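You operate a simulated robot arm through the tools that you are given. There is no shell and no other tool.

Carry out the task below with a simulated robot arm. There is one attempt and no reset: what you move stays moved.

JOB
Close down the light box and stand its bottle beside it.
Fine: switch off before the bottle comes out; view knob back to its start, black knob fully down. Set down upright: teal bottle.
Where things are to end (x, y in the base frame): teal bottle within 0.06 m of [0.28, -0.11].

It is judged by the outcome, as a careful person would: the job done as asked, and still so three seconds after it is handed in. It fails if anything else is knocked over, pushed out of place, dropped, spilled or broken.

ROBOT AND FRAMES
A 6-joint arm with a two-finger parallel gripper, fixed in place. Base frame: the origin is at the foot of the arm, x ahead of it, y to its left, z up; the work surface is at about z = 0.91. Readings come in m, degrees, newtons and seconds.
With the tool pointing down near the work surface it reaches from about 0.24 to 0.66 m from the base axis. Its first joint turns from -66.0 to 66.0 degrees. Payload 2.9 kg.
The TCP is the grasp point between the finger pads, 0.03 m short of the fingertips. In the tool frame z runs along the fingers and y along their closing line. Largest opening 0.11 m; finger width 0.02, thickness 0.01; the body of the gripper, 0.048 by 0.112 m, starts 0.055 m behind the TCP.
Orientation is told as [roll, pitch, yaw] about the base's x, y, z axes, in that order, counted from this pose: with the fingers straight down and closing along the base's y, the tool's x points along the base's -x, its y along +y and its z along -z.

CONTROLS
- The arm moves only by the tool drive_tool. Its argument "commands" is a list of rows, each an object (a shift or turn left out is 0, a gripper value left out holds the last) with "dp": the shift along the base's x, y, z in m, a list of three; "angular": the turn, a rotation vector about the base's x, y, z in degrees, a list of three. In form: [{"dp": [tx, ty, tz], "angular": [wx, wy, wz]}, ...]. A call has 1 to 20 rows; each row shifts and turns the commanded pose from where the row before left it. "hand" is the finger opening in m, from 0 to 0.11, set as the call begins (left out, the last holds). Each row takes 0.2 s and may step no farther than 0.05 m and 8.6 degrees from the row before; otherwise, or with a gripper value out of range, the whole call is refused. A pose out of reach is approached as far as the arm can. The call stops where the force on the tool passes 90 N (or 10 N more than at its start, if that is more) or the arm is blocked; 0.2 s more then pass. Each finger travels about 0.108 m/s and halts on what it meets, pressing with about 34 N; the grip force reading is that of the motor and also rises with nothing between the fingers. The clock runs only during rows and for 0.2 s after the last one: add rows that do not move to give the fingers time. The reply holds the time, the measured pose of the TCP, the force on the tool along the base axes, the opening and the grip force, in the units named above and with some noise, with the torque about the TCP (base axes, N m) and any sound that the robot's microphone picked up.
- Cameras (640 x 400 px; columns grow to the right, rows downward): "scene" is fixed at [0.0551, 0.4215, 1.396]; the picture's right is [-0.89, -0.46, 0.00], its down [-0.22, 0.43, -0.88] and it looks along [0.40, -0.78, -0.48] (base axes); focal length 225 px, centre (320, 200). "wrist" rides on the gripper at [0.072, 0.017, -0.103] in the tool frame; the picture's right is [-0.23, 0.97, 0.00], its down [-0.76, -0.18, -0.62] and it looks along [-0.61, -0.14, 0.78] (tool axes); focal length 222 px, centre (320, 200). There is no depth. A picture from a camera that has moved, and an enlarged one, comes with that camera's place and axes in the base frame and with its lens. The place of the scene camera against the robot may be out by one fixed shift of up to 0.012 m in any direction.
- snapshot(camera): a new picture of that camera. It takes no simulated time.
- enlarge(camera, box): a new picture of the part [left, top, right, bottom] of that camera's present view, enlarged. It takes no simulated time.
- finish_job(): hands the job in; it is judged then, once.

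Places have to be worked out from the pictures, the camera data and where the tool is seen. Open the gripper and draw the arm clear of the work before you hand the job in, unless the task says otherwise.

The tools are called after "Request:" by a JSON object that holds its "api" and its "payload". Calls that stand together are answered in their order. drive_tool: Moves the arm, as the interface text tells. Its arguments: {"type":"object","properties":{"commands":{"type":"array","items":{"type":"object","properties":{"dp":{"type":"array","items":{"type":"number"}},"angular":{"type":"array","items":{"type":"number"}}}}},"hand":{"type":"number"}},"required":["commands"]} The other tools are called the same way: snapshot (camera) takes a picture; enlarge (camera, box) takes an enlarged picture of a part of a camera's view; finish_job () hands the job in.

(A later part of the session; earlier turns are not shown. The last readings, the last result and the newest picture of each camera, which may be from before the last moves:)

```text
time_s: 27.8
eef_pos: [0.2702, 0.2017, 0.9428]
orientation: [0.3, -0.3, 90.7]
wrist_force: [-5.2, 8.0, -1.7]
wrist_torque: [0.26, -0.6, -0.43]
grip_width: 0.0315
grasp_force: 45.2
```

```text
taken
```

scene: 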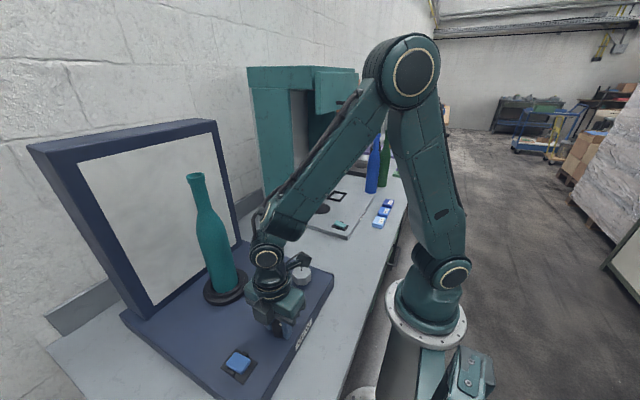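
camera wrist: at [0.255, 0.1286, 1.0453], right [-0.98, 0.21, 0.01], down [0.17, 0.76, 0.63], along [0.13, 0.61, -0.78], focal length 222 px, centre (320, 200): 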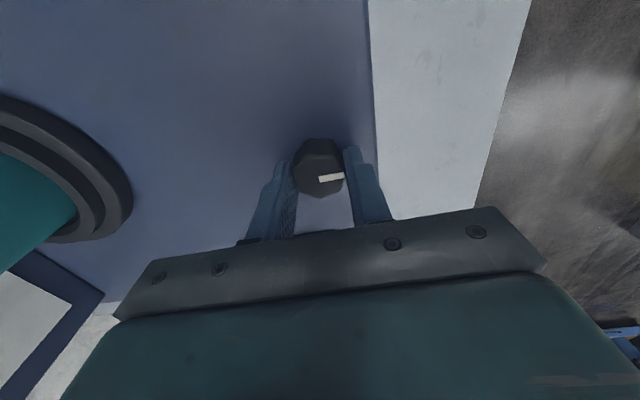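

Torque spiked and the knob slipped in the pads: that is the end stop, with the pointer at about 176° and the lamp dark. I'll open and lift, then check the knob.

Request:
{"api": "drive_tool", "payload": {"commands": [{}, {}, {"dp": [0, 0, 0.02]}, {"dp": [0, 0, 0.04]}, {"dp": [0, 0, 0.04]}, {}], "hand": 0.06}}

Request:
{"api": "snapshot", "payload": {"camera": "wrist"}}

Request:
{"api": "enlarge", "payload": {"camera": "wrist", "box": [270, 60, 370, 150]}}

Request:
{"api": "snapshot", "payload": {"camera": "scene"}}

```text
time_s: 29.2
eef_pos: [0.267, 0.2013, 1.0425]
orientation: [0.5, 0.0, 90.5]
wrist_force: [0.4, 0.5, -0.7]
wrist_torque: [0.03, -0.06, -0.01]
grip_width: 0.0599
grasp_force: 0.0
```

```text
taken
camera wrist: at [0.252, 0.128, 1.1451], right [-0.98, 0.22, 0.01], down [0.18, 0.76, 0.62], along [0.13, 0.61, -0.78], focal length 222 px, centre (320, 200)
```

wrist: 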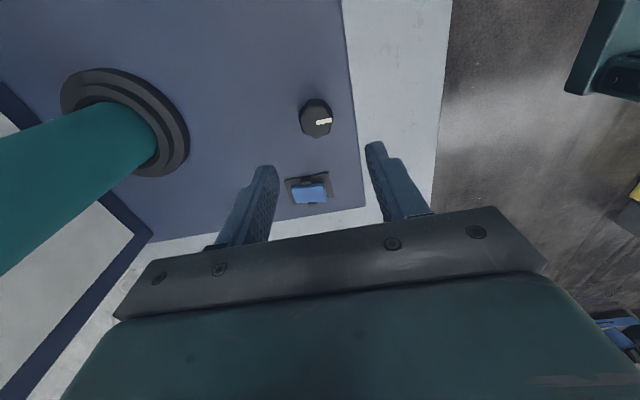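

```text
4.44 times, centred on (320, 105) of wrist
camera zoom: at [0.252, 0.128, 1.1451], right [-0.98, 0.22, 0.01], down [0.18, 0.76, 0.62], along [0.13, 0.61, -0.78], focal length 987 px, centre (320, 622)
```

zoom: 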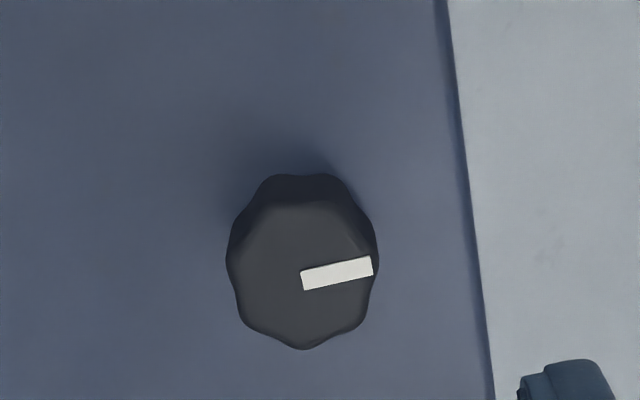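

```text
taken
```

scene: 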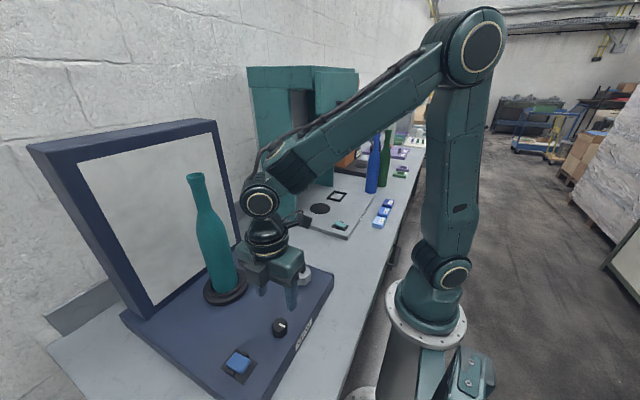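

The black knob points at 178°, back against its stop, and the lamp is dark. Next I'll go above the pale "view" knob near (0.298, 0.063), turning the gripper back to -85° on the way.

Request:
{"api": "drive_tool", "payload": {"commands": [{"dp": [0.005, -0.03, 0.01], "angular": [0, 0, -8.5]}, {"dp": [0.005, -0.03, 0], "angular": [0, 0, -8.5]}, {"dp": [0.01, -0.03, 0], "angular": [0, 0, -8.5]}, {"dp": [0.01, -0.03, 0], "angular": [0, 0, -8.5]}, {"dp": [0, -0.018, 0], "angular": [0, 0, -8.5]}, {"angular": [0, 0, -8.5]}, {"angular": [0, 0, -8.5]}, {"angular": [0, 0, -8.5]}, {"angular": [0, 0, -8.5]}, {"angular": [0, 0, -8.5]}, {"angular": [0, 0, -8.5]}, {"angular": [0, 0, -8.5]}, {"angular": [0, 0, -8.5]}, {"angular": [0, 0, -8.5]}, {"angular": [0, 0, -8.5]}, {"angular": [0, 0, -8.5]}, {"angular": [0, 0, -8.5]}, {"angular": [0, 0, -8.5]}, {"angular": [0, 0, -8.5]}, {"angular": [0, 0, -8.5]}], "hand": 0.08}}

Request:
{"api": "snapshot", "payload": {"camera": "wrist"}}

Request:
{"api": "snapshot", "payload": {"camera": "scene"}}

```text
time_s: 33.4
eef_pos: [0.2995, 0.0625, 1.0531]
orientation: [0.4, -0.1, -79.6]
wrist_force: [-0.2, -0.4, -0.9]
wrist_torque: [-0.02, -0.04, 0.02]
grip_width: 0.0801
grasp_force: 0.0
```

```text
taken
camera wrist: at [0.3031, 0.1363, 1.1549], right [1.0, -0.05, 0.01], down [-0.04, -0.78, 0.62], along [-0.02, -0.62, -0.78], focal length 222 px, centre (320, 200)
```

wrist: 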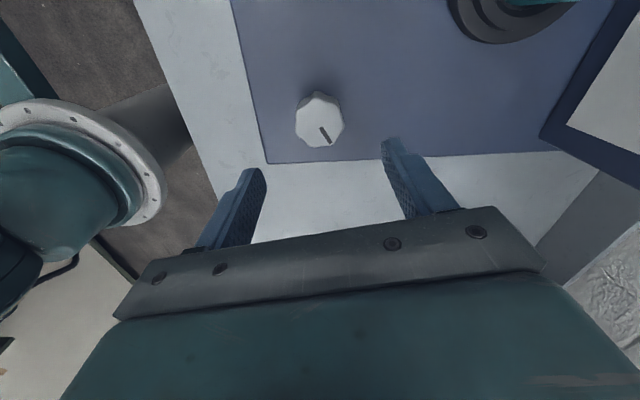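

```text
taken
```

scene: 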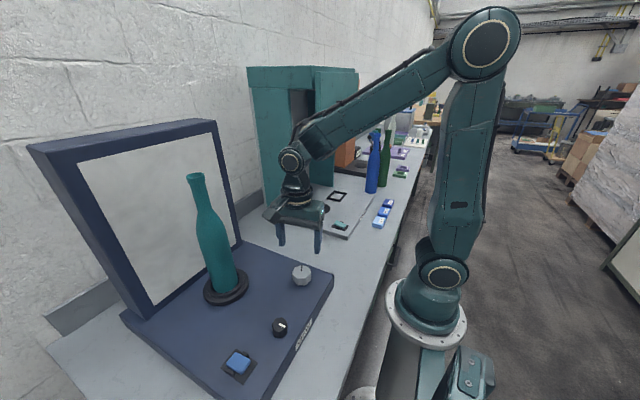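

The pale knob sits at about (0.300, 0.061), right under the fingers. I'll descend around it to just above the panel.

Request:
{"api": "drive_tool", "payload": {"commands": [{"dp": [0, -0.001, -0.04]}, {"dp": [0, 0, -0.04]}, {"dp": [0, 0, -0.015]}, {}]}}

Request:
{"api": "snapshot", "payload": {"camera": "wrist"}}

```text
time_s: 34.4
eef_pos: [0.2991, 0.0614, 0.9592]
orientation: [0.3, -0.1, -79.5]
wrist_force: [0.7, -0.1, 0.1]
wrist_torque: [-0.01, 0.02, 0.0]
grip_width: 0.0799
grasp_force: 0.1
```

```text
taken
camera wrist: at [0.3019, 0.1357, 1.0618], right [1.0, -0.05, 0.01], down [-0.04, -0.78, 0.62], along [-0.02, -0.62, -0.78], focal length 222 px, centre (320, 200)
```

wrist: 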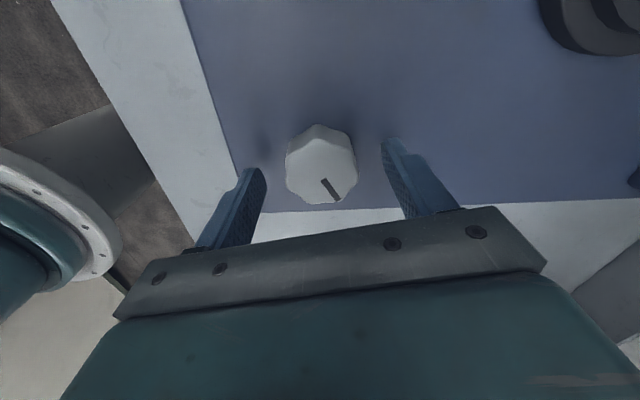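

Aligned. Going down to TCP z 0.945 and closing on the knob.

Request:
{"api": "drive_tool", "payload": {"commands": [{"dp": [0.0005, 0.0005, -0.008]}, {"dp": [0, 0, -0.006]}, {}]}}

Request:
{"api": "drive_tool", "payload": {"commands": [{}, {}, {}], "hand": 0.03}}

Request:
{"api": "snapshot", "payload": {"camera": "wrist"}}

```text
time_s: 35.2
eef_pos: [0.3004, 0.0635, 0.9443]
orientation: [0.5, 0.0, -79.5]
wrist_force: [0.3, -0.2, -0.2]
wrist_torque: [0.02, 0.0, -0.03]
grip_width: 0.0803
grasp_force: 0.1
```

```text
time_s: 36.0
eef_pos: [0.2994, 0.0622, 0.9453]
orientation: [0.1, 0.0, -79.5]
wrist_force: [-5.2, -0.9, -1.1]
wrist_torque: [-0.07, 0.78, -0.01]
grip_width: 0.0471
grasp_force: 45.0
```

```text
taken
camera wrist: at [0.3027, 0.1356, 1.0466], right [1.0, -0.05, 0.0], down [-0.04, -0.78, 0.62], along [-0.02, -0.62, -0.78], focal length 222 px, centre (320, 200)
```

wrist: 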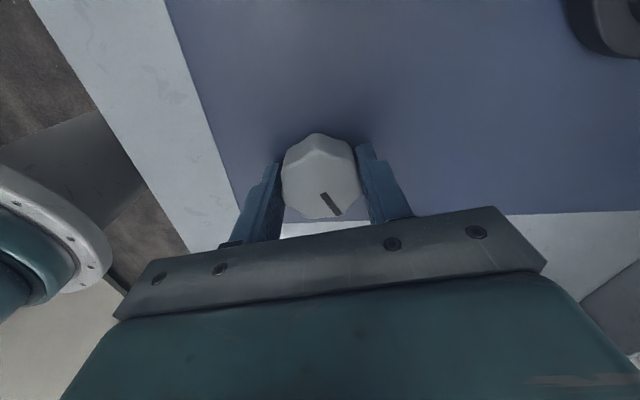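

Gripped at 47 mm. I'll turn it counter-clockwise a little and watch what it does to the turntable and bottle.

Request:
{"api": "drive_tool", "payload": {"commands": [{"angular": [0, 0, 6]}, {"angular": [0, 0, 8]}, {"angular": [0, 0, 8]}, {}]}}

Request:
{"api": "snapshot", "payload": {"camera": "wrist"}}

Request:
{"api": "snapshot", "payload": {"camera": "scene"}}

```text
time_s: 37.0
eef_pos: [0.2988, 0.0615, 0.9433]
orientation: [0.1, 0.1, -57.5]
wrist_force: [-17.7, -5.2, -1.9]
wrist_torque: [-0.32, 0.4, -0.9]
grip_width: 0.0479
grasp_force: 44.5
```

```text
taken
camera wrist: at [0.2745, 0.1307, 1.0461], right [0.94, 0.33, 0.0], down [0.26, -0.74, 0.62], along [0.21, -0.59, -0.78], focal length 222 px, centre (320, 200)
```

wrist: 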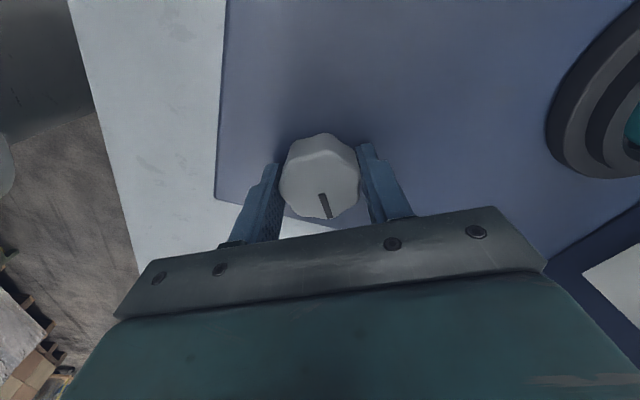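

```text
taken
```

scene: 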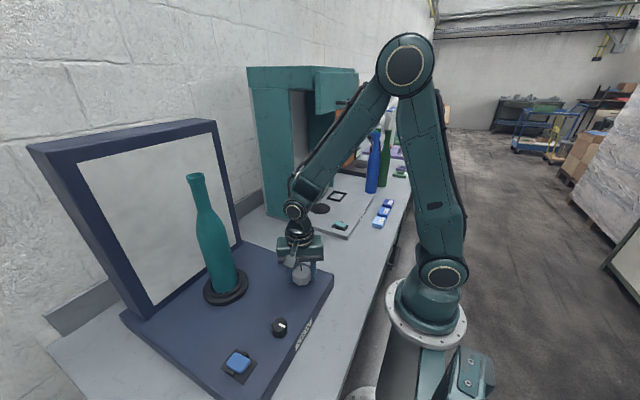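

Turning counter-clockwise met a firm resistance (0.9 N m) and the pads slipped, so the view knob is already at that end. I'll turn clockwise instead and watch the torque.

Request:
{"api": "drive_tool", "payload": {"commands": [{"angular": [0, 0, -6]}, {"angular": [0, 0, -6]}, {}]}}

Request:
{"api": "snapshot", "payload": {"camera": "wrist"}}

Request:
{"api": "snapshot", "payload": {"camera": "scene"}}

```text
time_s: 37.8
eef_pos: [0.3003, 0.0615, 0.9441]
orientation: [0.2, 0.1, -69.6]
wrist_force: [-16.3, -5.8, 5.1]
wrist_torque: [0.01, 1.15, -0.04]
grip_width: 0.0474
grasp_force: 45.3
```

```text
taken
camera wrist: at [0.2899, 0.1344, 1.0461], right [0.99, 0.13, 0.0], down [0.1, -0.78, 0.62], along [0.08, -0.62, -0.78], focal length 222 px, centre (320, 200)
```

wrist: 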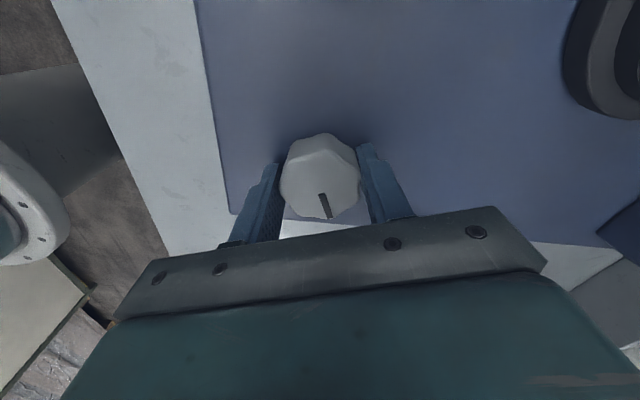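

```text
taken
```

scene: 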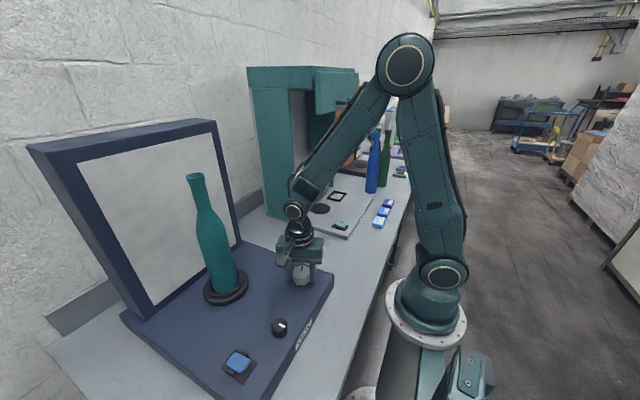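

Clockwise turns freely. I'll explore that direction to find the knob's other end and any visible effect.

Request:
{"api": "drive_tool", "payload": {"commands": [{"angular": [0, 0, -8]}, {"angular": [0, 0, -8]}, {"angular": [0, 0, -8]}, {}]}}

Request:
{"api": "drive_tool", "payload": {"commands": [{"angular": [0, 0, -8]}, {"angular": [0, 0, -8]}, {"angular": [0, 0, -8]}, {}]}}

Request:
{"api": "snapshot", "payload": {"camera": "wrist"}}

Request:
{"api": "snapshot", "payload": {"camera": "scene"}}

```text
time_s: 38.8
eef_pos: [0.3, 0.0614, 0.9432]
orientation: [0.3, -0.1, -93.7]
wrist_force: [-5.3, -10.3, -21.9]
wrist_torque: [0.62, 0.72, -0.04]
grip_width: 0.0477
grasp_force: 45.4
```

```text
time_s: 39.8
eef_pos: [0.3001, 0.0613, 0.9431]
orientation: [0.4, 0.0, -117.6]
wrist_force: [2.4, -10.4, -25.4]
wrist_torque: [-0.05, 0.85, 0.0]
grip_width: 0.0478
grasp_force: 45.1
```

```text
taken
camera wrist: at [0.3487, 0.1176, 1.0463], right [0.76, -0.65, 0.01], down [-0.52, -0.59, 0.62], along [-0.4, -0.48, -0.78], focal length 222 px, centre (320, 200)
```

wrist: 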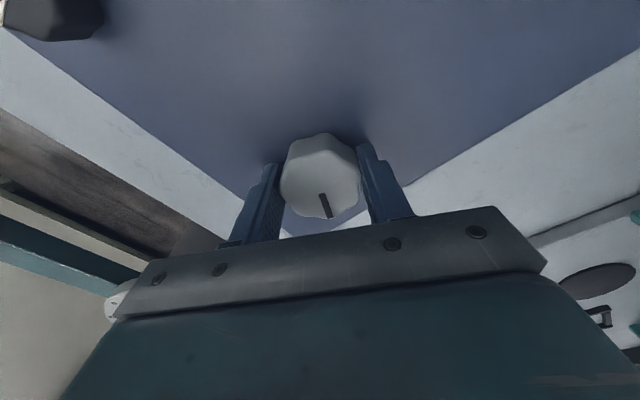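

```text
taken
```

scene: 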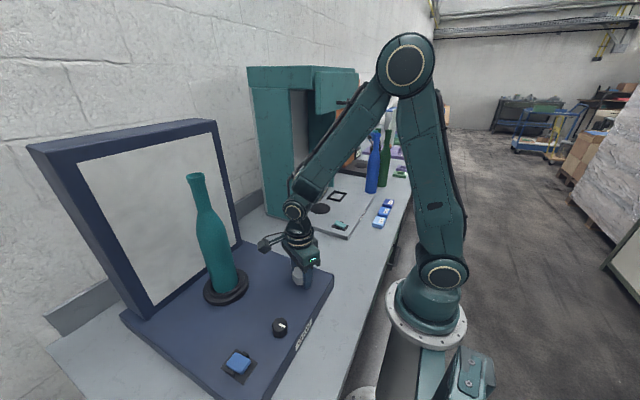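

Request:
{"api": "drive_tool", "payload": {"commands": [{"angular": [0, 0, -8]}, {"angular": [0, 0, -8]}, {"angular": [0, 0, -8]}, {}]}}

Request:
{"api": "drive_tool", "payload": {"commands": [{"angular": [0, 0, -8]}, {"angular": [0, 0, -8]}, {"angular": [0, 0, -8]}, {}]}}

Request:
{"api": "snapshot", "payload": {"camera": "wrist"}}

Request:
{"api": "snapshot", "payload": {"camera": "scene"}}

```text
time_s: 40.8
eef_pos: [0.302, 0.0615, 0.9444]
orientation: [0.5, -0.1, -141.7]
wrist_force: [-1.8, -14.6, -22.7]
wrist_torque: [0.96, -0.15, 0.01]
grip_width: 0.0475
grasp_force: 44.4
```

```text
time_s: 41.8
eef_pos: [0.3001, 0.0492, 0.9431]
orientation: [-1.1, -0.1, -164.0]
wrist_force: [-30.8, 69.8, 6.6]
wrist_torque: [0.09, 1.08, 0.32]
grip_width: 0.0679
grasp_force: 37.6
out of reach, approached as far as the arm can: row 3
```

```text
taken
camera wrist: at [0.3757, 0.0499, 1.0451], right [0.05, -1.0, -0.02], down [-0.78, -0.05, 0.63], along [-0.63, -0.02, -0.78], focal length 222 px, centre (320, 200)
```

wrist: 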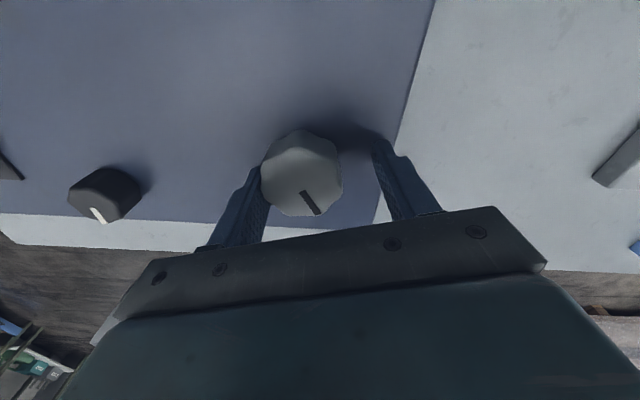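

```text
taken
```

scene: 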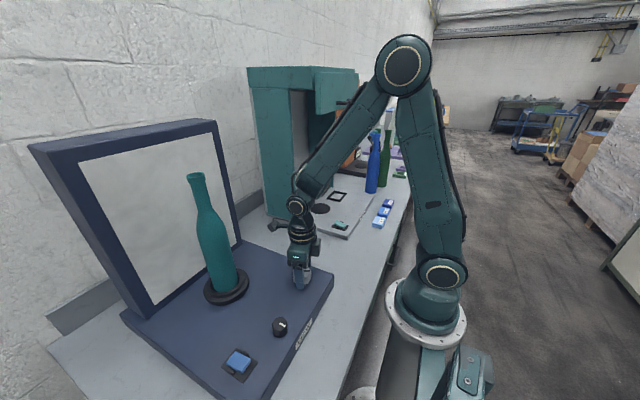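

The wrist reached its joint limit and pushed sideways on the knob. I'll open the gripper right away and re-centre, then check that the box hasn't shifted.

Request:
{"api": "drive_tool", "payload": {"commands": [{}, {}, {}], "hand": 0.08}}

Request:
{"api": "drive_tool", "payload": {"commands": [{"dp": [0, 0, 0.02]}, {"dp": [0, 0, 0.04]}, {"dp": [0, 0, 0.04], "angular": [0, 0, 8]}, {"angular": [0, 0, 8]}, {"angular": [0, 0, 8]}, {}]}}

Request:
{"api": "snapshot", "payload": {"camera": "wrist"}}

Request:
{"api": "snapshot", "payload": {"camera": "scene"}}

```text
time_s: 42.6
eef_pos: [0.3042, 0.0383, 0.9432]
orientation: [0.2, 0.1, -165.3]
wrist_force: [-7.0, 16.8, 5.3]
wrist_torque: [0.6, 0.14, 0.04]
grip_width: 0.0891
grasp_force: 9.6
```

```text
time_s: 44.0
eef_pos: [0.3044, 0.0373, 1.043]
orientation: [0.6, 0.0, -141.4]
wrist_force: [-0.2, -0.1, 0.0]
wrist_torque: [0.02, -0.03, 0.02]
grip_width: 0.0801
grasp_force: 0.1
```

```text
taken
camera wrist: at [0.3705, 0.0692, 1.146], right [0.43, -0.9, 0.01], down [-0.71, -0.33, 0.62], along [-0.56, -0.27, -0.78], focal length 222 px, centre (320, 200)
```

wrist: 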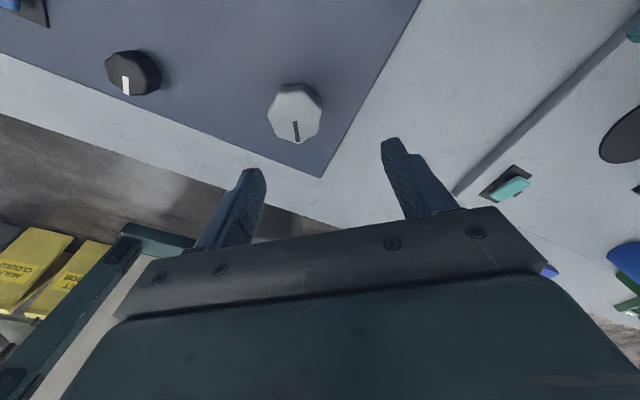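

```text
taken
```

scene: 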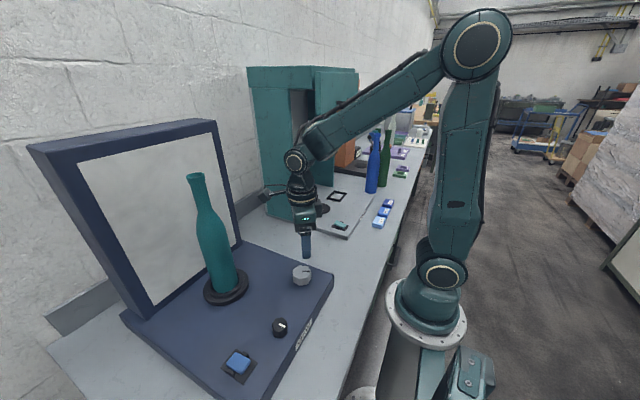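

The knob is released and the box looks unmoved. I need to understand what the view knob drives, so I'll compare the same close-ups as at the start.

Request:
{"api": "enlarge", "payload": {"camera": "scene", "box": [200, 240, 360, 400]}}

Request:
{"api": "enlarge", "payload": {"camera": "scene", "box": [150, 160, 270, 310]}}

Request:
{"api": "enlarge", "payload": {"camera": "wrist", "box": [250, 70, 340, 160]}}

```text
2.50 times, centred on (280, 320) of scene
camera zoom: at [0.0551, 0.4215, 1.396], right [-0.89, -0.46, 0.0], down [-0.22, 0.43, -0.88], along [0.4, -0.78, -0.48], focal length 563 px, centre (420, -100)
```

zoom: 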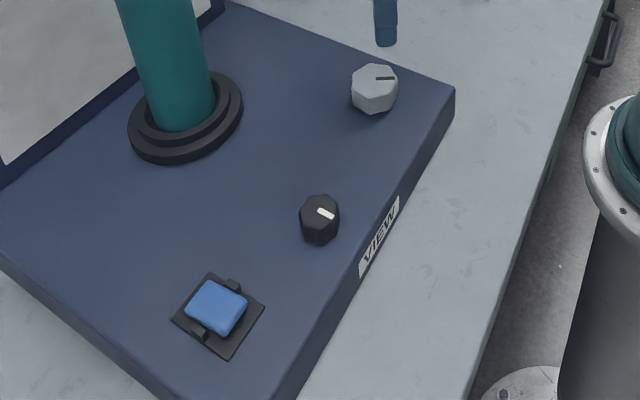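

```text
2.67 times, centred on (210, 235) of scene
camera zoom: at [0.0551, 0.4215, 1.396], right [-0.89, -0.46, 0.0], down [-0.22, 0.43, -0.88], along [0.4, -0.78, -0.48], focal length 601 px, centre (613, 107)
```

zoom: 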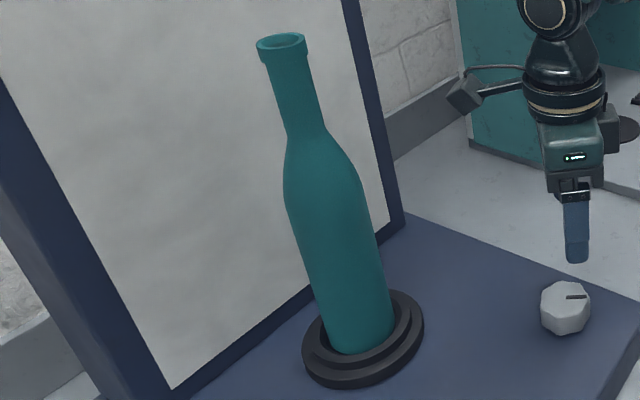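

```text
4.44 times, centred on (295, 115) of wrist
camera zoom: at [0.3705, 0.0692, 1.146], right [0.43, -0.9, 0.01], down [-0.71, -0.33, 0.62], along [-0.56, -0.27, -0.78], focal length 987 px, centre (431, 578)
```

zoom: 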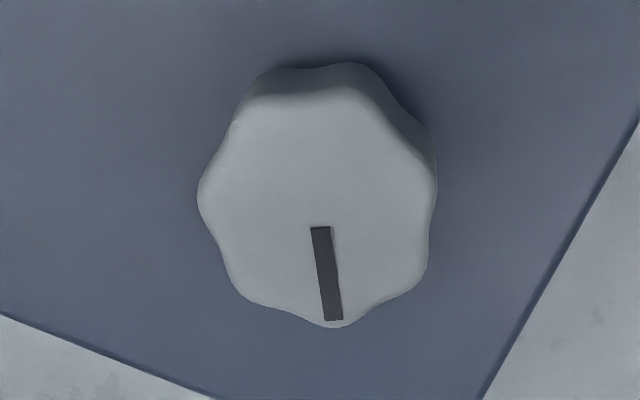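

The box is unmoved, and the view knob now points at about -150°, some 95° clockwise from the stop I felt. I'll re-grip with more wrist range and find its other end so I can tell which end is its start.

Request:
{"api": "drive_tool", "payload": {"commands": [{"dp": [-0.002, 0.012, 0], "angular": [0, 0, 8.5]}, {"dp": [-0.002, 0.012, 0], "angular": [0, 0, 8.5]}, {"angular": [0, 0, 8.5]}, {"angular": [0, 0, 8.5]}, {"angular": [0, 0, 8.5]}, {"angular": [0, 0, 8.5]}, {"angular": [0, 0, 8.5]}, {"angular": [0, 0, 8.5]}, {"angular": [0, 0, 8.5]}, {"angular": [0, 0, 8.5]}, {"angular": [0, 0, 8.5]}, {"angular": [0, 0, 8.5]}, {"angular": [0, 0, 8.5]}, {"angular": [0, 0, 8.5]}, {"angular": [0, 0, 8.5]}, {"angular": [0, 0, 8.5]}, {"angular": [0, 0, 8.5]}, {"angular": [0, 0, 8.5]}, {"angular": [0, 0, 8.5]}, {"angular": [0, 0, 8.5]}]}}

Request:
{"api": "snapshot", "payload": {"camera": "wrist"}}

```text
time_s: 48.2
eef_pos: [0.3001, 0.0615, 1.0436]
orientation: [0.4, 0.0, 28.7]
wrist_force: [0.0, 0.2, -0.5]
wrist_torque: [-0.01, 0.01, 0.0]
grip_width: 0.0801
grasp_force: 0.0
```

```text
taken
camera wrist: at [0.2294, 0.0405, 1.1463], right [-0.27, 0.96, 0.01], down [0.76, 0.21, 0.62], along [0.6, 0.17, -0.78], focal length 222 px, centre (320, 200)
```

wrist: 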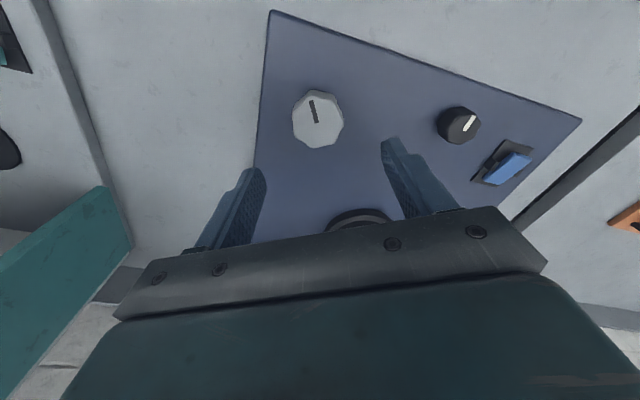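

Request:
{"api": "drive_tool", "payload": {"commands": [{"dp": [0, 0, -0.04]}, {"dp": [0, 0, -0.04]}, {"dp": [0, 0, -0.018]}, {}]}}

Request:
{"api": "drive_tool", "payload": {"commands": [{}, {}, {}], "hand": 0.03}}

Request:
{"api": "drive_tool", "payload": {"commands": [{"angular": [0, 0, -8]}, {"angular": [0, 0, -8]}, {"angular": [0, 0, -8]}, {}]}}

Request:
{"api": "snapshot", "payload": {"camera": "wrist"}}

```text
time_s: 49.2
eef_pos: [0.3006, 0.0619, 0.9466]
orientation: [0.4, -0.1, 28.5]
wrist_force: [0.6, 0.7, -0.3]
wrist_torque: [0.0, 0.01, -0.01]
grip_width: 0.0802
grasp_force: 0.0
```

```text
time_s: 50.0
eef_pos: [0.3011, 0.0605, 0.9468]
orientation: [0.2, -0.1, 28.3]
wrist_force: [8.7, -14.8, -13.7]
wrist_torque: [-0.76, -0.89, 0.01]
grip_width: 0.0475
grasp_force: 45.0
```

```text
time_s: 51.0
eef_pos: [0.3012, 0.0596, 0.9467]
orientation: [0.1, 0.0, 4.2]
wrist_force: [10.3, -24.0, 4.2]
wrist_torque: [-0.65, 1.2, 0.0]
grip_width: 0.0479
grasp_force: 44.9
```

```text
taken
camera wrist: at [0.2275, 0.0709, 1.0492], right [0.16, 0.99, 0.0], down [0.77, -0.12, 0.62], along [0.62, -0.1, -0.78], focal length 222 px, centre (320, 200)
```

wrist: 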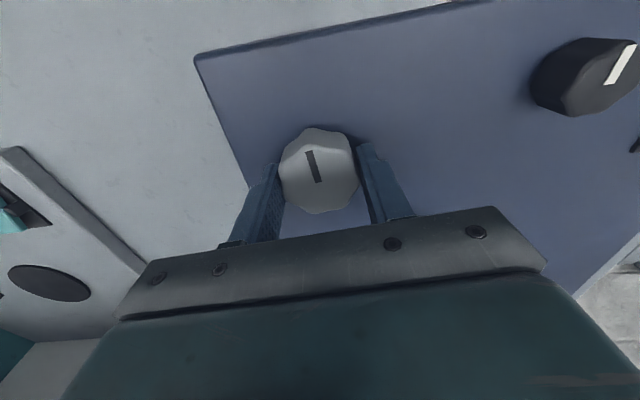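

Request:
{"api": "drive_tool", "payload": {"commands": [{"dp": [0.0005, -0.001, 0], "angular": [0, 0, -8]}, {"angular": [0, 0, -8]}, {"angular": [0, 0, -8]}, {}]}}

Request:
{"api": "drive_tool", "payload": {"commands": [{"angular": [0, 0, -8]}, {"angular": [0, 0, -8]}, {"angular": [0, 0, -8]}, {}]}}

Request:
{"api": "snapshot", "payload": {"camera": "wrist"}}

Request:
{"api": "snapshot", "payload": {"camera": "scene"}}

```text
time_s: 52.0
eef_pos: [0.3006, 0.0602, 0.9457]
orientation: [0.4, 0.1, -19.6]
wrist_force: [-1.0, -17.9, 4.9]
wrist_torque: [-0.93, -0.05, 1.35]
grip_width: 0.0468
grasp_force: 44.7
```

```text
time_s: 53.0
eef_pos: [0.2996, 0.0594, 0.9455]
orientation: [0.3, 0.1, -43.6]
wrist_force: [-6.9, -10.4, -5.5]
wrist_torque: [-0.62, 0.41, 0.12]
grip_width: 0.0466
grasp_force: 45.3
```

```text
taken
camera wrist: at [0.2585, 0.1216, 1.0482], right [0.84, 0.55, 0.01], down [0.43, -0.66, 0.62], along [0.34, -0.52, -0.78], focal length 222 px, centre (320, 200)
```

wrist: 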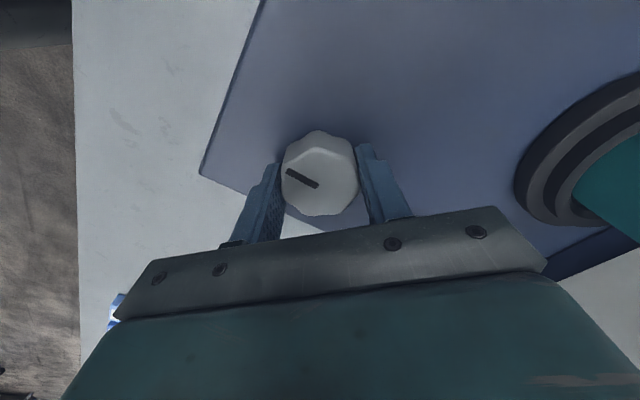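

```text
taken
```

scene: 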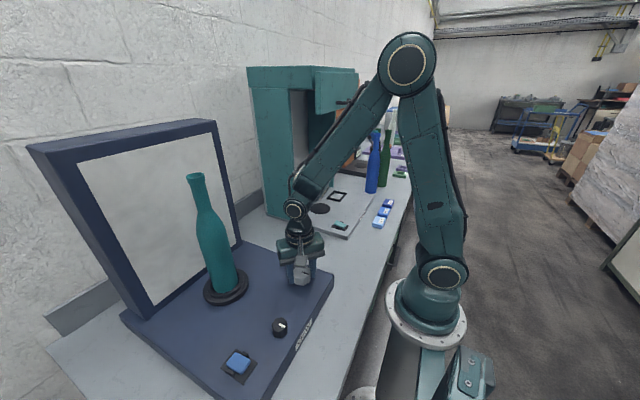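

The clockwise end stop was firm (1.35 N m) with the pointer at about 180°, the same zero mark as the black knob. The view knob began about 125° away at its far end, so this is its start. I'll release and lift.

Request:
{"api": "drive_tool", "payload": {"commands": [{}, {}, {"dp": [0, 0, 0.02]}, {"dp": [0, 0, 0.04]}, {"dp": [0, 0, 0.04]}, {}], "hand": 0.08}}

Request:
{"api": "snapshot", "payload": {"camera": "wrist"}}

Request:
{"api": "enlarge", "payload": {"camera": "wrist", "box": [270, 70, 370, 160]}}

Request:
{"api": "enlarge", "payload": {"camera": "scene", "box": [200, 240, 360, 400]}}

```text
time_s: 54.4
eef_pos: [0.3001, 0.0602, 1.0461]
orientation: [0.5, 0.0, -43.4]
wrist_force: [0.6, -0.5, -0.6]
wrist_torque: [-0.01, 0.01, -0.01]
grip_width: 0.0798
grasp_force: 0.1
```

```text
taken
camera wrist: at [0.2582, 0.1209, 1.1488], right [0.84, 0.55, 0.01], down [0.43, -0.66, 0.62], along [0.35, -0.52, -0.78], focal length 222 px, centre (320, 200)
```

wrist: 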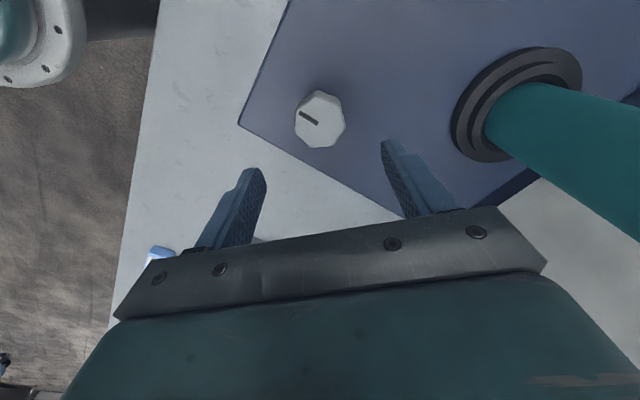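

```text
4.44 times, centred on (320, 115) of wrist
camera zoom: at [0.2582, 0.1209, 1.1488], right [0.84, 0.55, 0.01], down [0.43, -0.66, 0.62], along [0.35, -0.52, -0.78], focal length 987 px, centre (320, 578)
```

zoom: 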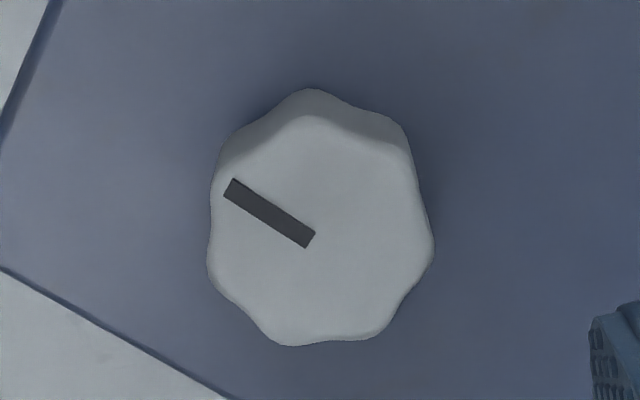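

```text
2.50 times, centred on (280, 320) of scene
camera zoom: at [0.0551, 0.4215, 1.396], right [-0.89, -0.46, 0.0], down [-0.22, 0.43, -0.88], along [0.4, -0.78, -0.48], focal length 563 px, centre (420, -100)
```

zoom: 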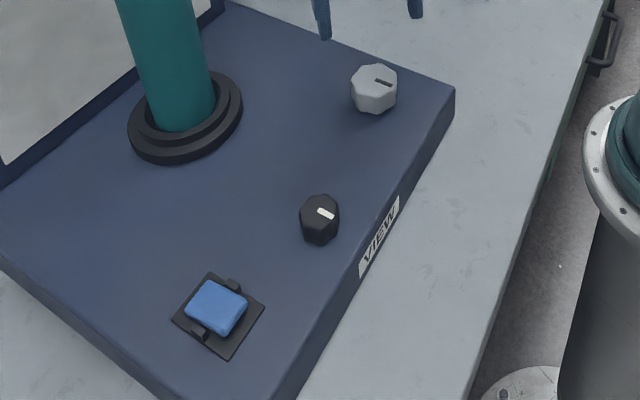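

Both knobs now sit at their zero marks. Next is the rocker at about (0.2995, 0.291): I'll close the fingers, square the gripper and go above its raised robot-side end.

Request:
{"api": "drive_tool", "payload": {"commands": [{"dp": [-0.005, 0.03, 0], "angular": [0, 0, 8.5]}, {"dp": [-0.005, 0.04, 0], "angular": [0, 0, 8.5]}, {"dp": [-0.005, 0.04, 0], "angular": [0, 0, 8.5]}, {"dp": [-0.002, 0.04, 0], "angular": [0, 0, 8.5]}, {"dp": [0, 0.04, 0], "angular": [0, 0, 8.5]}, {"dp": [0, 0.041, 0], "angular": [0, 0, 0.9]}, {"dp": [0, 0, -0.03]}, {"dp": [0, 0, -0.02]}, {}], "hand": 0.0}}

Request:
{"api": "snapshot", "payload": {"camera": "wrist"}}

Request:
{"api": "snapshot", "payload": {"camera": "scene"}}

```text
time_s: 56.4
eef_pos: [0.2836, 0.29, 0.9961]
orientation: [0.4, -0.1, -0.1]
wrist_force: [-0.6, -1.0, 0.3]
wrist_torque: [-0.01, 0.02, -0.03]
grip_width: 0.0
grasp_force: 34.1
```

```text
taken
camera wrist: at [0.2116, 0.3045, 1.098], right [0.23, 0.97, 0.01], down [0.76, -0.18, 0.62], along [0.61, -0.14, -0.78], focal length 222 px, centre (320, 200)
```

wrist: 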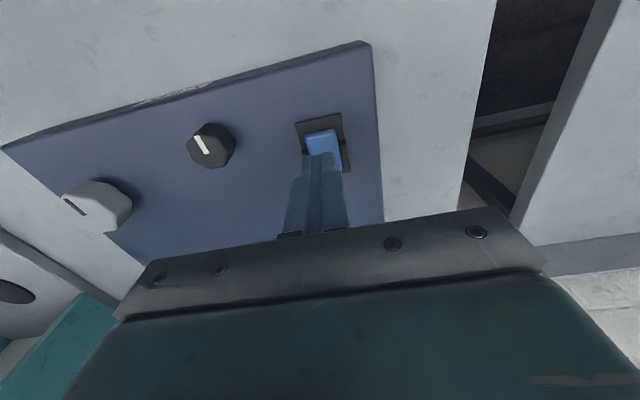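

```text
taken
```

scene: 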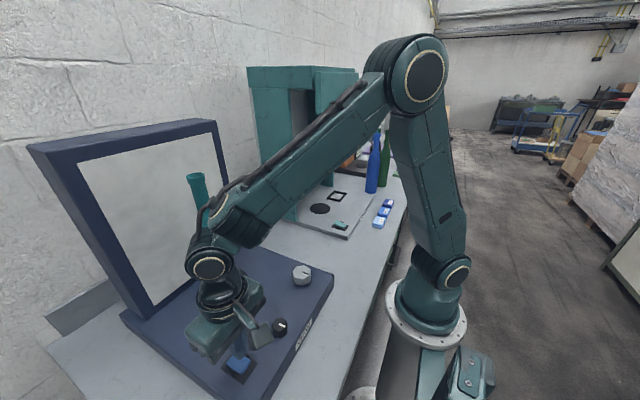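

The closed tips are above the rocker's robot-side end (rocker end at x about 0.277, y 0.29). I'll press down in small steps and watch force and sound.

Request:
{"api": "drive_tool", "payload": {"commands": [{"dp": [0.0005, 0.0005, -0.015]}, {"dp": [0, 0, -0.01]}, {"dp": [0, 0, -0.005]}, {}]}}

Request:
{"api": "drive_tool", "payload": {"commands": [{"dp": [0, 0, -0.003]}, {"dp": [0, 0, -0.003]}, {}]}}

Request:
{"api": "enlarge", "payload": {"camera": "scene", "box": [180, 290, 300, 390]}}

```text
time_s: 57.4
eef_pos: [0.2848, 0.2911, 0.9656]
orientation: [0.4, -0.1, -0.1]
wrist_force: [0.8, 0.4, -0.3]
wrist_torque: [0.01, -0.02, -0.03]
grip_width: 0.0
grasp_force: 33.8
```

```text
time_s: 58.2
eef_pos: [0.2846, 0.2915, 0.9607]
orientation: [0.4, 0.0, -0.1]
wrist_force: [0.2, -0.3, -0.4]
wrist_torque: [0.01, 0.03, 0.01]
grip_width: 0.0001
grasp_force: 34.4
```

```text
4.00 times, centred on (240, 340) of scene
camera zoom: at [0.0551, 0.4215, 1.396], right [-0.89, -0.46, 0.0], down [-0.22, 0.43, -0.88], along [0.4, -0.78, -0.48], focal length 901 px, centre (640, -360)
```

zoom: 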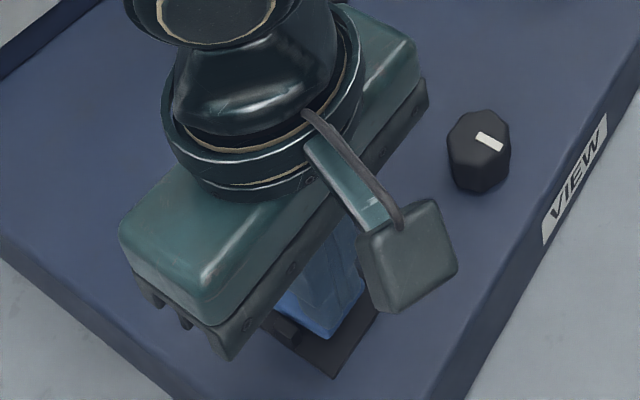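

Tips are at about z 0.931 with no contact yet; I'll continue down in 2-3 mm steps.

Request:
{"api": "drive_tool", "payload": {"commands": [{"dp": [0, 0, -0.003]}, {"dp": [0, 0, -0.003]}, {}]}}

Request:
{"api": "drive_tool", "payload": {"commands": [{"dp": [0, 0, -0.002]}, {"dp": [0, 0, -0.002]}, {}]}}

Request:
{"api": "drive_tool", "payload": {"commands": [{"dp": [0, 0, -0.002]}, {}]}}

Request:
{"api": "snapshot", "payload": {"camera": "wrist"}}

```text
time_s: 59.0
eef_pos: [0.2846, 0.2927, 0.9529]
orientation: [0.5, -0.1, -0.1]
wrist_force: [-4.8, -3.4, 17.7]
wrist_torque: [-0.13, -0.01, -0.05]
grip_width: 0.0
grasp_force: 34.3
```

```text
time_s: 59.8
eef_pos: [0.2851, 0.292, 0.9523]
orientation: [0.8, -0.4, -0.1]
wrist_force: [-13.0, -17.7, 76.8]
wrist_torque: [-0.7, -0.34, 0.74]
grip_width: 0.0
grasp_force: 34.3
```

```text
time_s: 60.2
eef_pos: [0.2847, 0.2919, 0.954]
orientation: [0.7, -0.4, 0.0]
wrist_force: [-5.8, -4.9, 14.2]
wrist_torque: [-0.14, 0.02, -0.09]
grip_width: 0.0
grasp_force: 34.6
stopped in row 2: the force on the tool passed its limit at 92 N (the readings are from after the stop); the commanded pose is now the measured one
```

```text
taken
camera wrist: at [0.212, 0.3073, 1.0564], right [0.23, 0.97, 0.02], down [0.76, -0.19, 0.63], along [0.61, -0.13, -0.78], focal length 222 px, centre (320, 200)
```

wrist: 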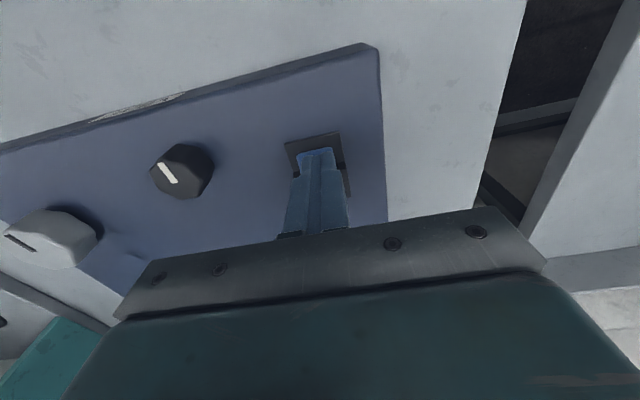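

The rocker bottomed out under the tips at about 0.923. I'll lift off and look at its tilt.

Request:
{"api": "drive_tool", "payload": {"commands": [{"dp": [0, 0, 0.02]}, {"dp": [0, 0, 0.04]}, {"dp": [0, -0.04, 0.04]}, {"dp": [0, -0.05, 0.04]}, {"dp": [0, -0.05, 0]}, {}]}}

Request:
{"api": "snapshot", "payload": {"camera": "scene"}}

Request:
{"api": "enlarge", "payload": {"camera": "scene", "box": [215, 340, 265, 390]}}

Request:
{"api": "snapshot", "payload": {"camera": "wrist"}}

```text
refused: row 3 steps farther than a row can; nothing moved
```

```text
taken
```

scene: 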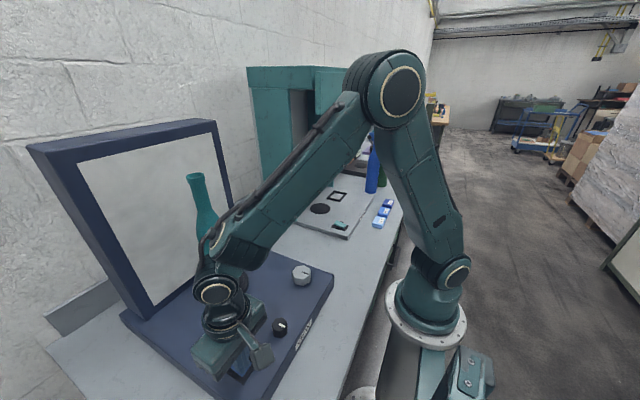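

```text
8.00 times, centred on (240, 365) of scene
camera zoom: at [0.0548, 0.4213, 1.3961], right [-0.89, -0.46, 0.0], down [-0.22, 0.43, -0.88], along [0.4, -0.78, -0.48], focal length 1802 px, centre (960, -1120)
```

zoom: 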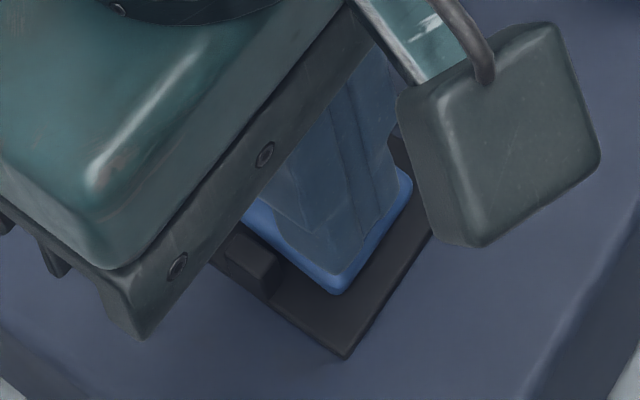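

```text
taken
camera wrist: at [0.212, 0.3073, 1.0564], right [0.23, 0.97, 0.02], down [0.76, -0.19, 0.63], along [0.61, -0.13, -0.78], focal length 222 px, centre (320, 200)
```

wrist: 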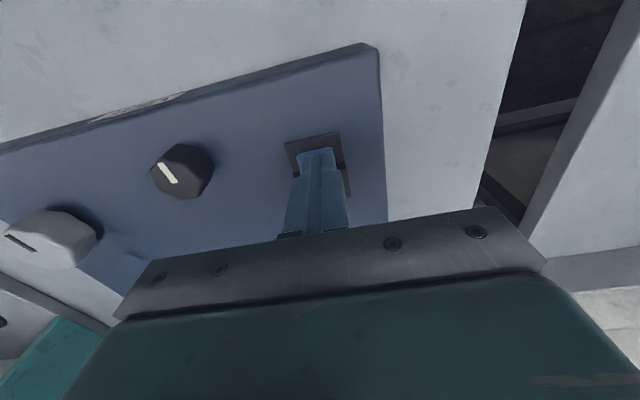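

The combined step was too long and was refused. I'll lift straight up and then move aside.

Request:
{"api": "drive_tool", "payload": {"commands": [{"dp": [0, 0, 0.02]}, {"dp": [0, 0, 0.045]}, {"dp": [0, 0, 0.045]}, {"dp": [0, -0.045, 0]}, {"dp": [0, -0.045, 0]}, {}]}}

Request:
{"api": "enlarge", "payload": {"camera": "scene", "box": [215, 340, 265, 390]}}

Request:
{"api": "snapshot", "payload": {"camera": "wrist"}}

Request:
{"api": "snapshot", "payload": {"camera": "scene"}}

```text
time_s: 61.6
eef_pos: [0.2847, 0.202, 1.0612]
orientation: [0.9, -0.4, 0.0]
wrist_force: [-0.4, 0.3, 0.2]
wrist_torque: [0.02, 0.04, 0.05]
grip_width: 0.0001
grasp_force: 33.9
```

```text
8.00 times, centred on (240, 365) of scene
camera zoom: at [0.0551, 0.4215, 1.396], right [-0.89, -0.46, 0.0], down [-0.22, 0.43, -0.88], along [0.4, -0.78, -0.48], focal length 1802 px, centre (960, -1120)
```

zoom: 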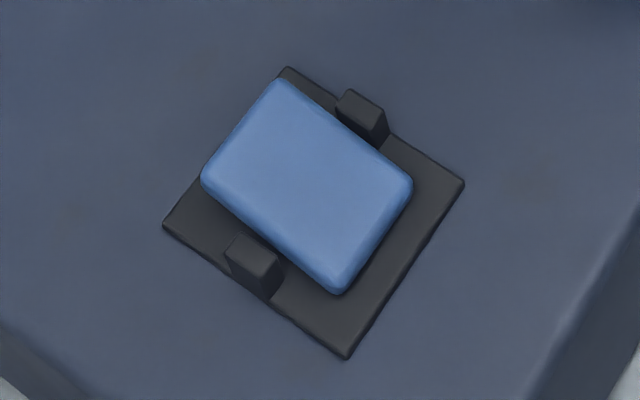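

```text
taken
camera wrist: at [0.2112, 0.2165, 1.1643], right [0.23, 0.97, 0.02], down [0.76, -0.19, 0.63], along [0.61, -0.13, -0.78], focal length 222 px, centre (320, 200)
```

wrist: 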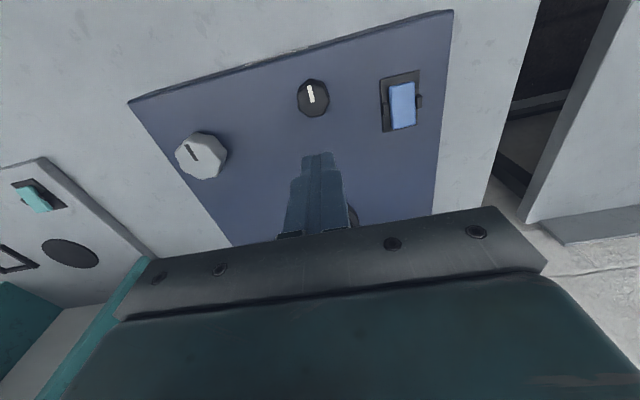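

```text
taken
```

scene: 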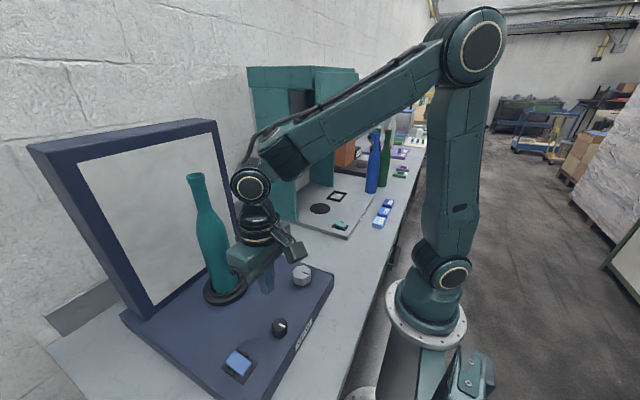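

The rocker has flipped: the robot-side end is down and the far end is up, so the box is off. Now the bottle: I'll open the gripper and rise above rim height (about z 1.23) before moving over it.

Request:
{"api": "drive_tool", "payload": {"commands": [{"dp": [0, -0.02, 0.04]}, {"dp": [0, -0.01, 0.045]}, {"dp": [0, 0, 0.045]}, {"dp": [0, 0, 0.045]}, {"dp": [0, 0, 0.045]}, {"dp": [0, 0, 0.02]}, {}], "hand": 0.08}}

Request:
{"api": "snapshot", "payload": {"camera": "wrist"}}

Request:
{"api": "snapshot", "payload": {"camera": "scene"}}

```text
time_s: 63.2
eef_pos: [0.2849, 0.1729, 1.3044]
orientation: [0.8, -0.4, -0.2]
wrist_force: [0.6, -0.3, -0.5]
wrist_torque: [-0.01, 0.04, 0.0]
grip_width: 0.0802
grasp_force: 0.0
```

```text
taken
camera wrist: at [0.2122, 0.1874, 1.4069], right [0.23, 0.97, 0.02], down [0.76, -0.19, 0.63], along [0.61, -0.13, -0.78], focal length 222 px, centre (320, 200)
```

wrist: 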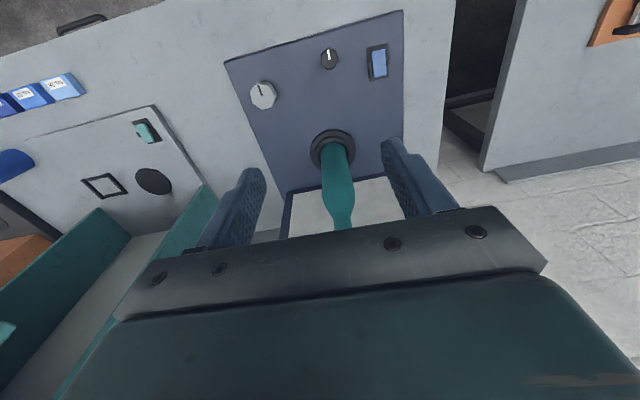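

```text
taken
```

scene: 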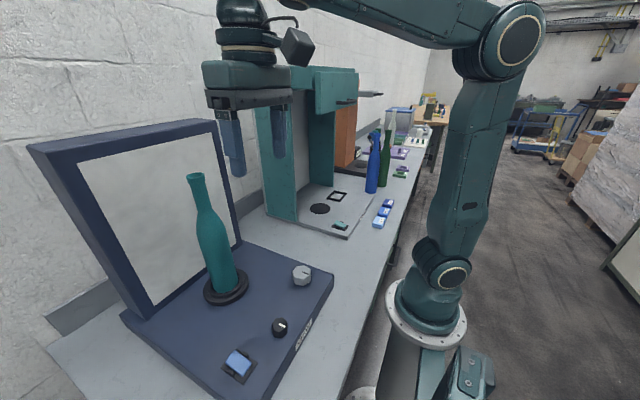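

The bottle's stand is at about (0.452, 0.172). I'll level the tool and move forward at z 1.30, keeping the tips above the rim, stopping short to check.

Request:
{"api": "drive_tool", "payload": {"commands": [{"dp": [0.03, 0, 0.005], "angular": [-0.8, 0.4, 0]}, {"dp": [0.03, 0, 0.005]}, {"dp": [0.03, 0, 0]}, {"dp": [0.02, 0, 0]}, {}]}}

Request:
{"api": "snapshot", "payload": {"camera": "wrist"}}

Request:
{"api": "snapshot", "payload": {"camera": "scene"}}

```text
time_s: 64.4
eef_pos: [0.3959, 0.1712, 1.3142]
orientation: [0.0, -0.1, -0.1]
wrist_force: [-0.7, 0.0, 0.2]
wrist_torque: [0.02, 0.01, -0.03]
grip_width: 0.0799
grasp_force: 0.1
```

```text
taken
camera wrist: at [0.3237, 0.1882, 1.416], right [0.23, 0.97, 0.0], down [0.76, -0.18, 0.62], along [0.61, -0.14, -0.78], focal length 222 px, centre (320, 200)
```

wrist: 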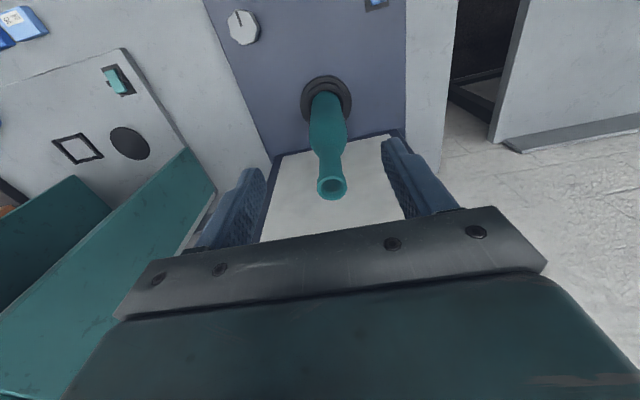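

```text
taken
```

scene: 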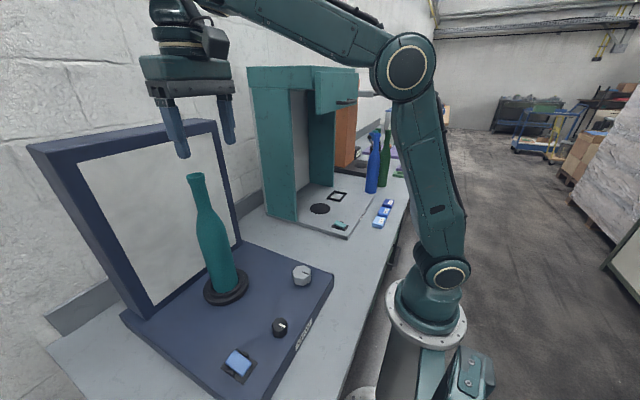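

Request:
{"api": "enlarge", "payload": {"camera": "wrist", "box": [280, 60, 380, 210]}}

Request:
{"api": "enlarge", "payload": {"camera": "scene", "box": [140, 130, 270, 310]}}

```text
2.67 times, centred on (330, 135) of wrist
camera zoom: at [0.3237, 0.1882, 1.416], right [0.23, 0.97, 0.0], down [0.76, -0.18, 0.62], along [0.61, -0.14, -0.78], focal length 592 px, centre (293, 373)
```

zoom: 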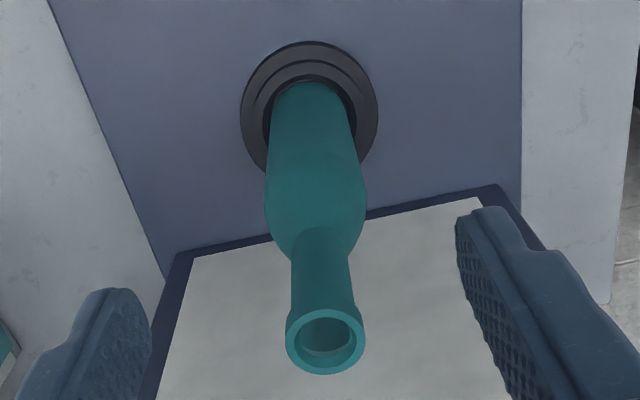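

```text
2.22 times, centred on (205, 220) of scene
camera zoom: at [0.0551, 0.4215, 1.396], right [-0.89, -0.46, 0.0], down [-0.22, 0.43, -0.88], along [0.4, -0.78, -0.48], focal length 501 px, centre (576, 156)
```

zoom: 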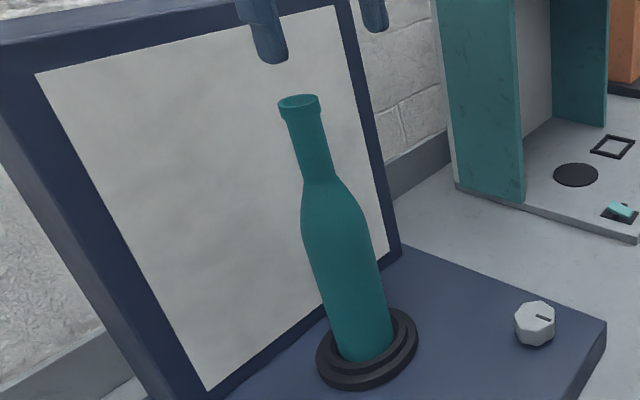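

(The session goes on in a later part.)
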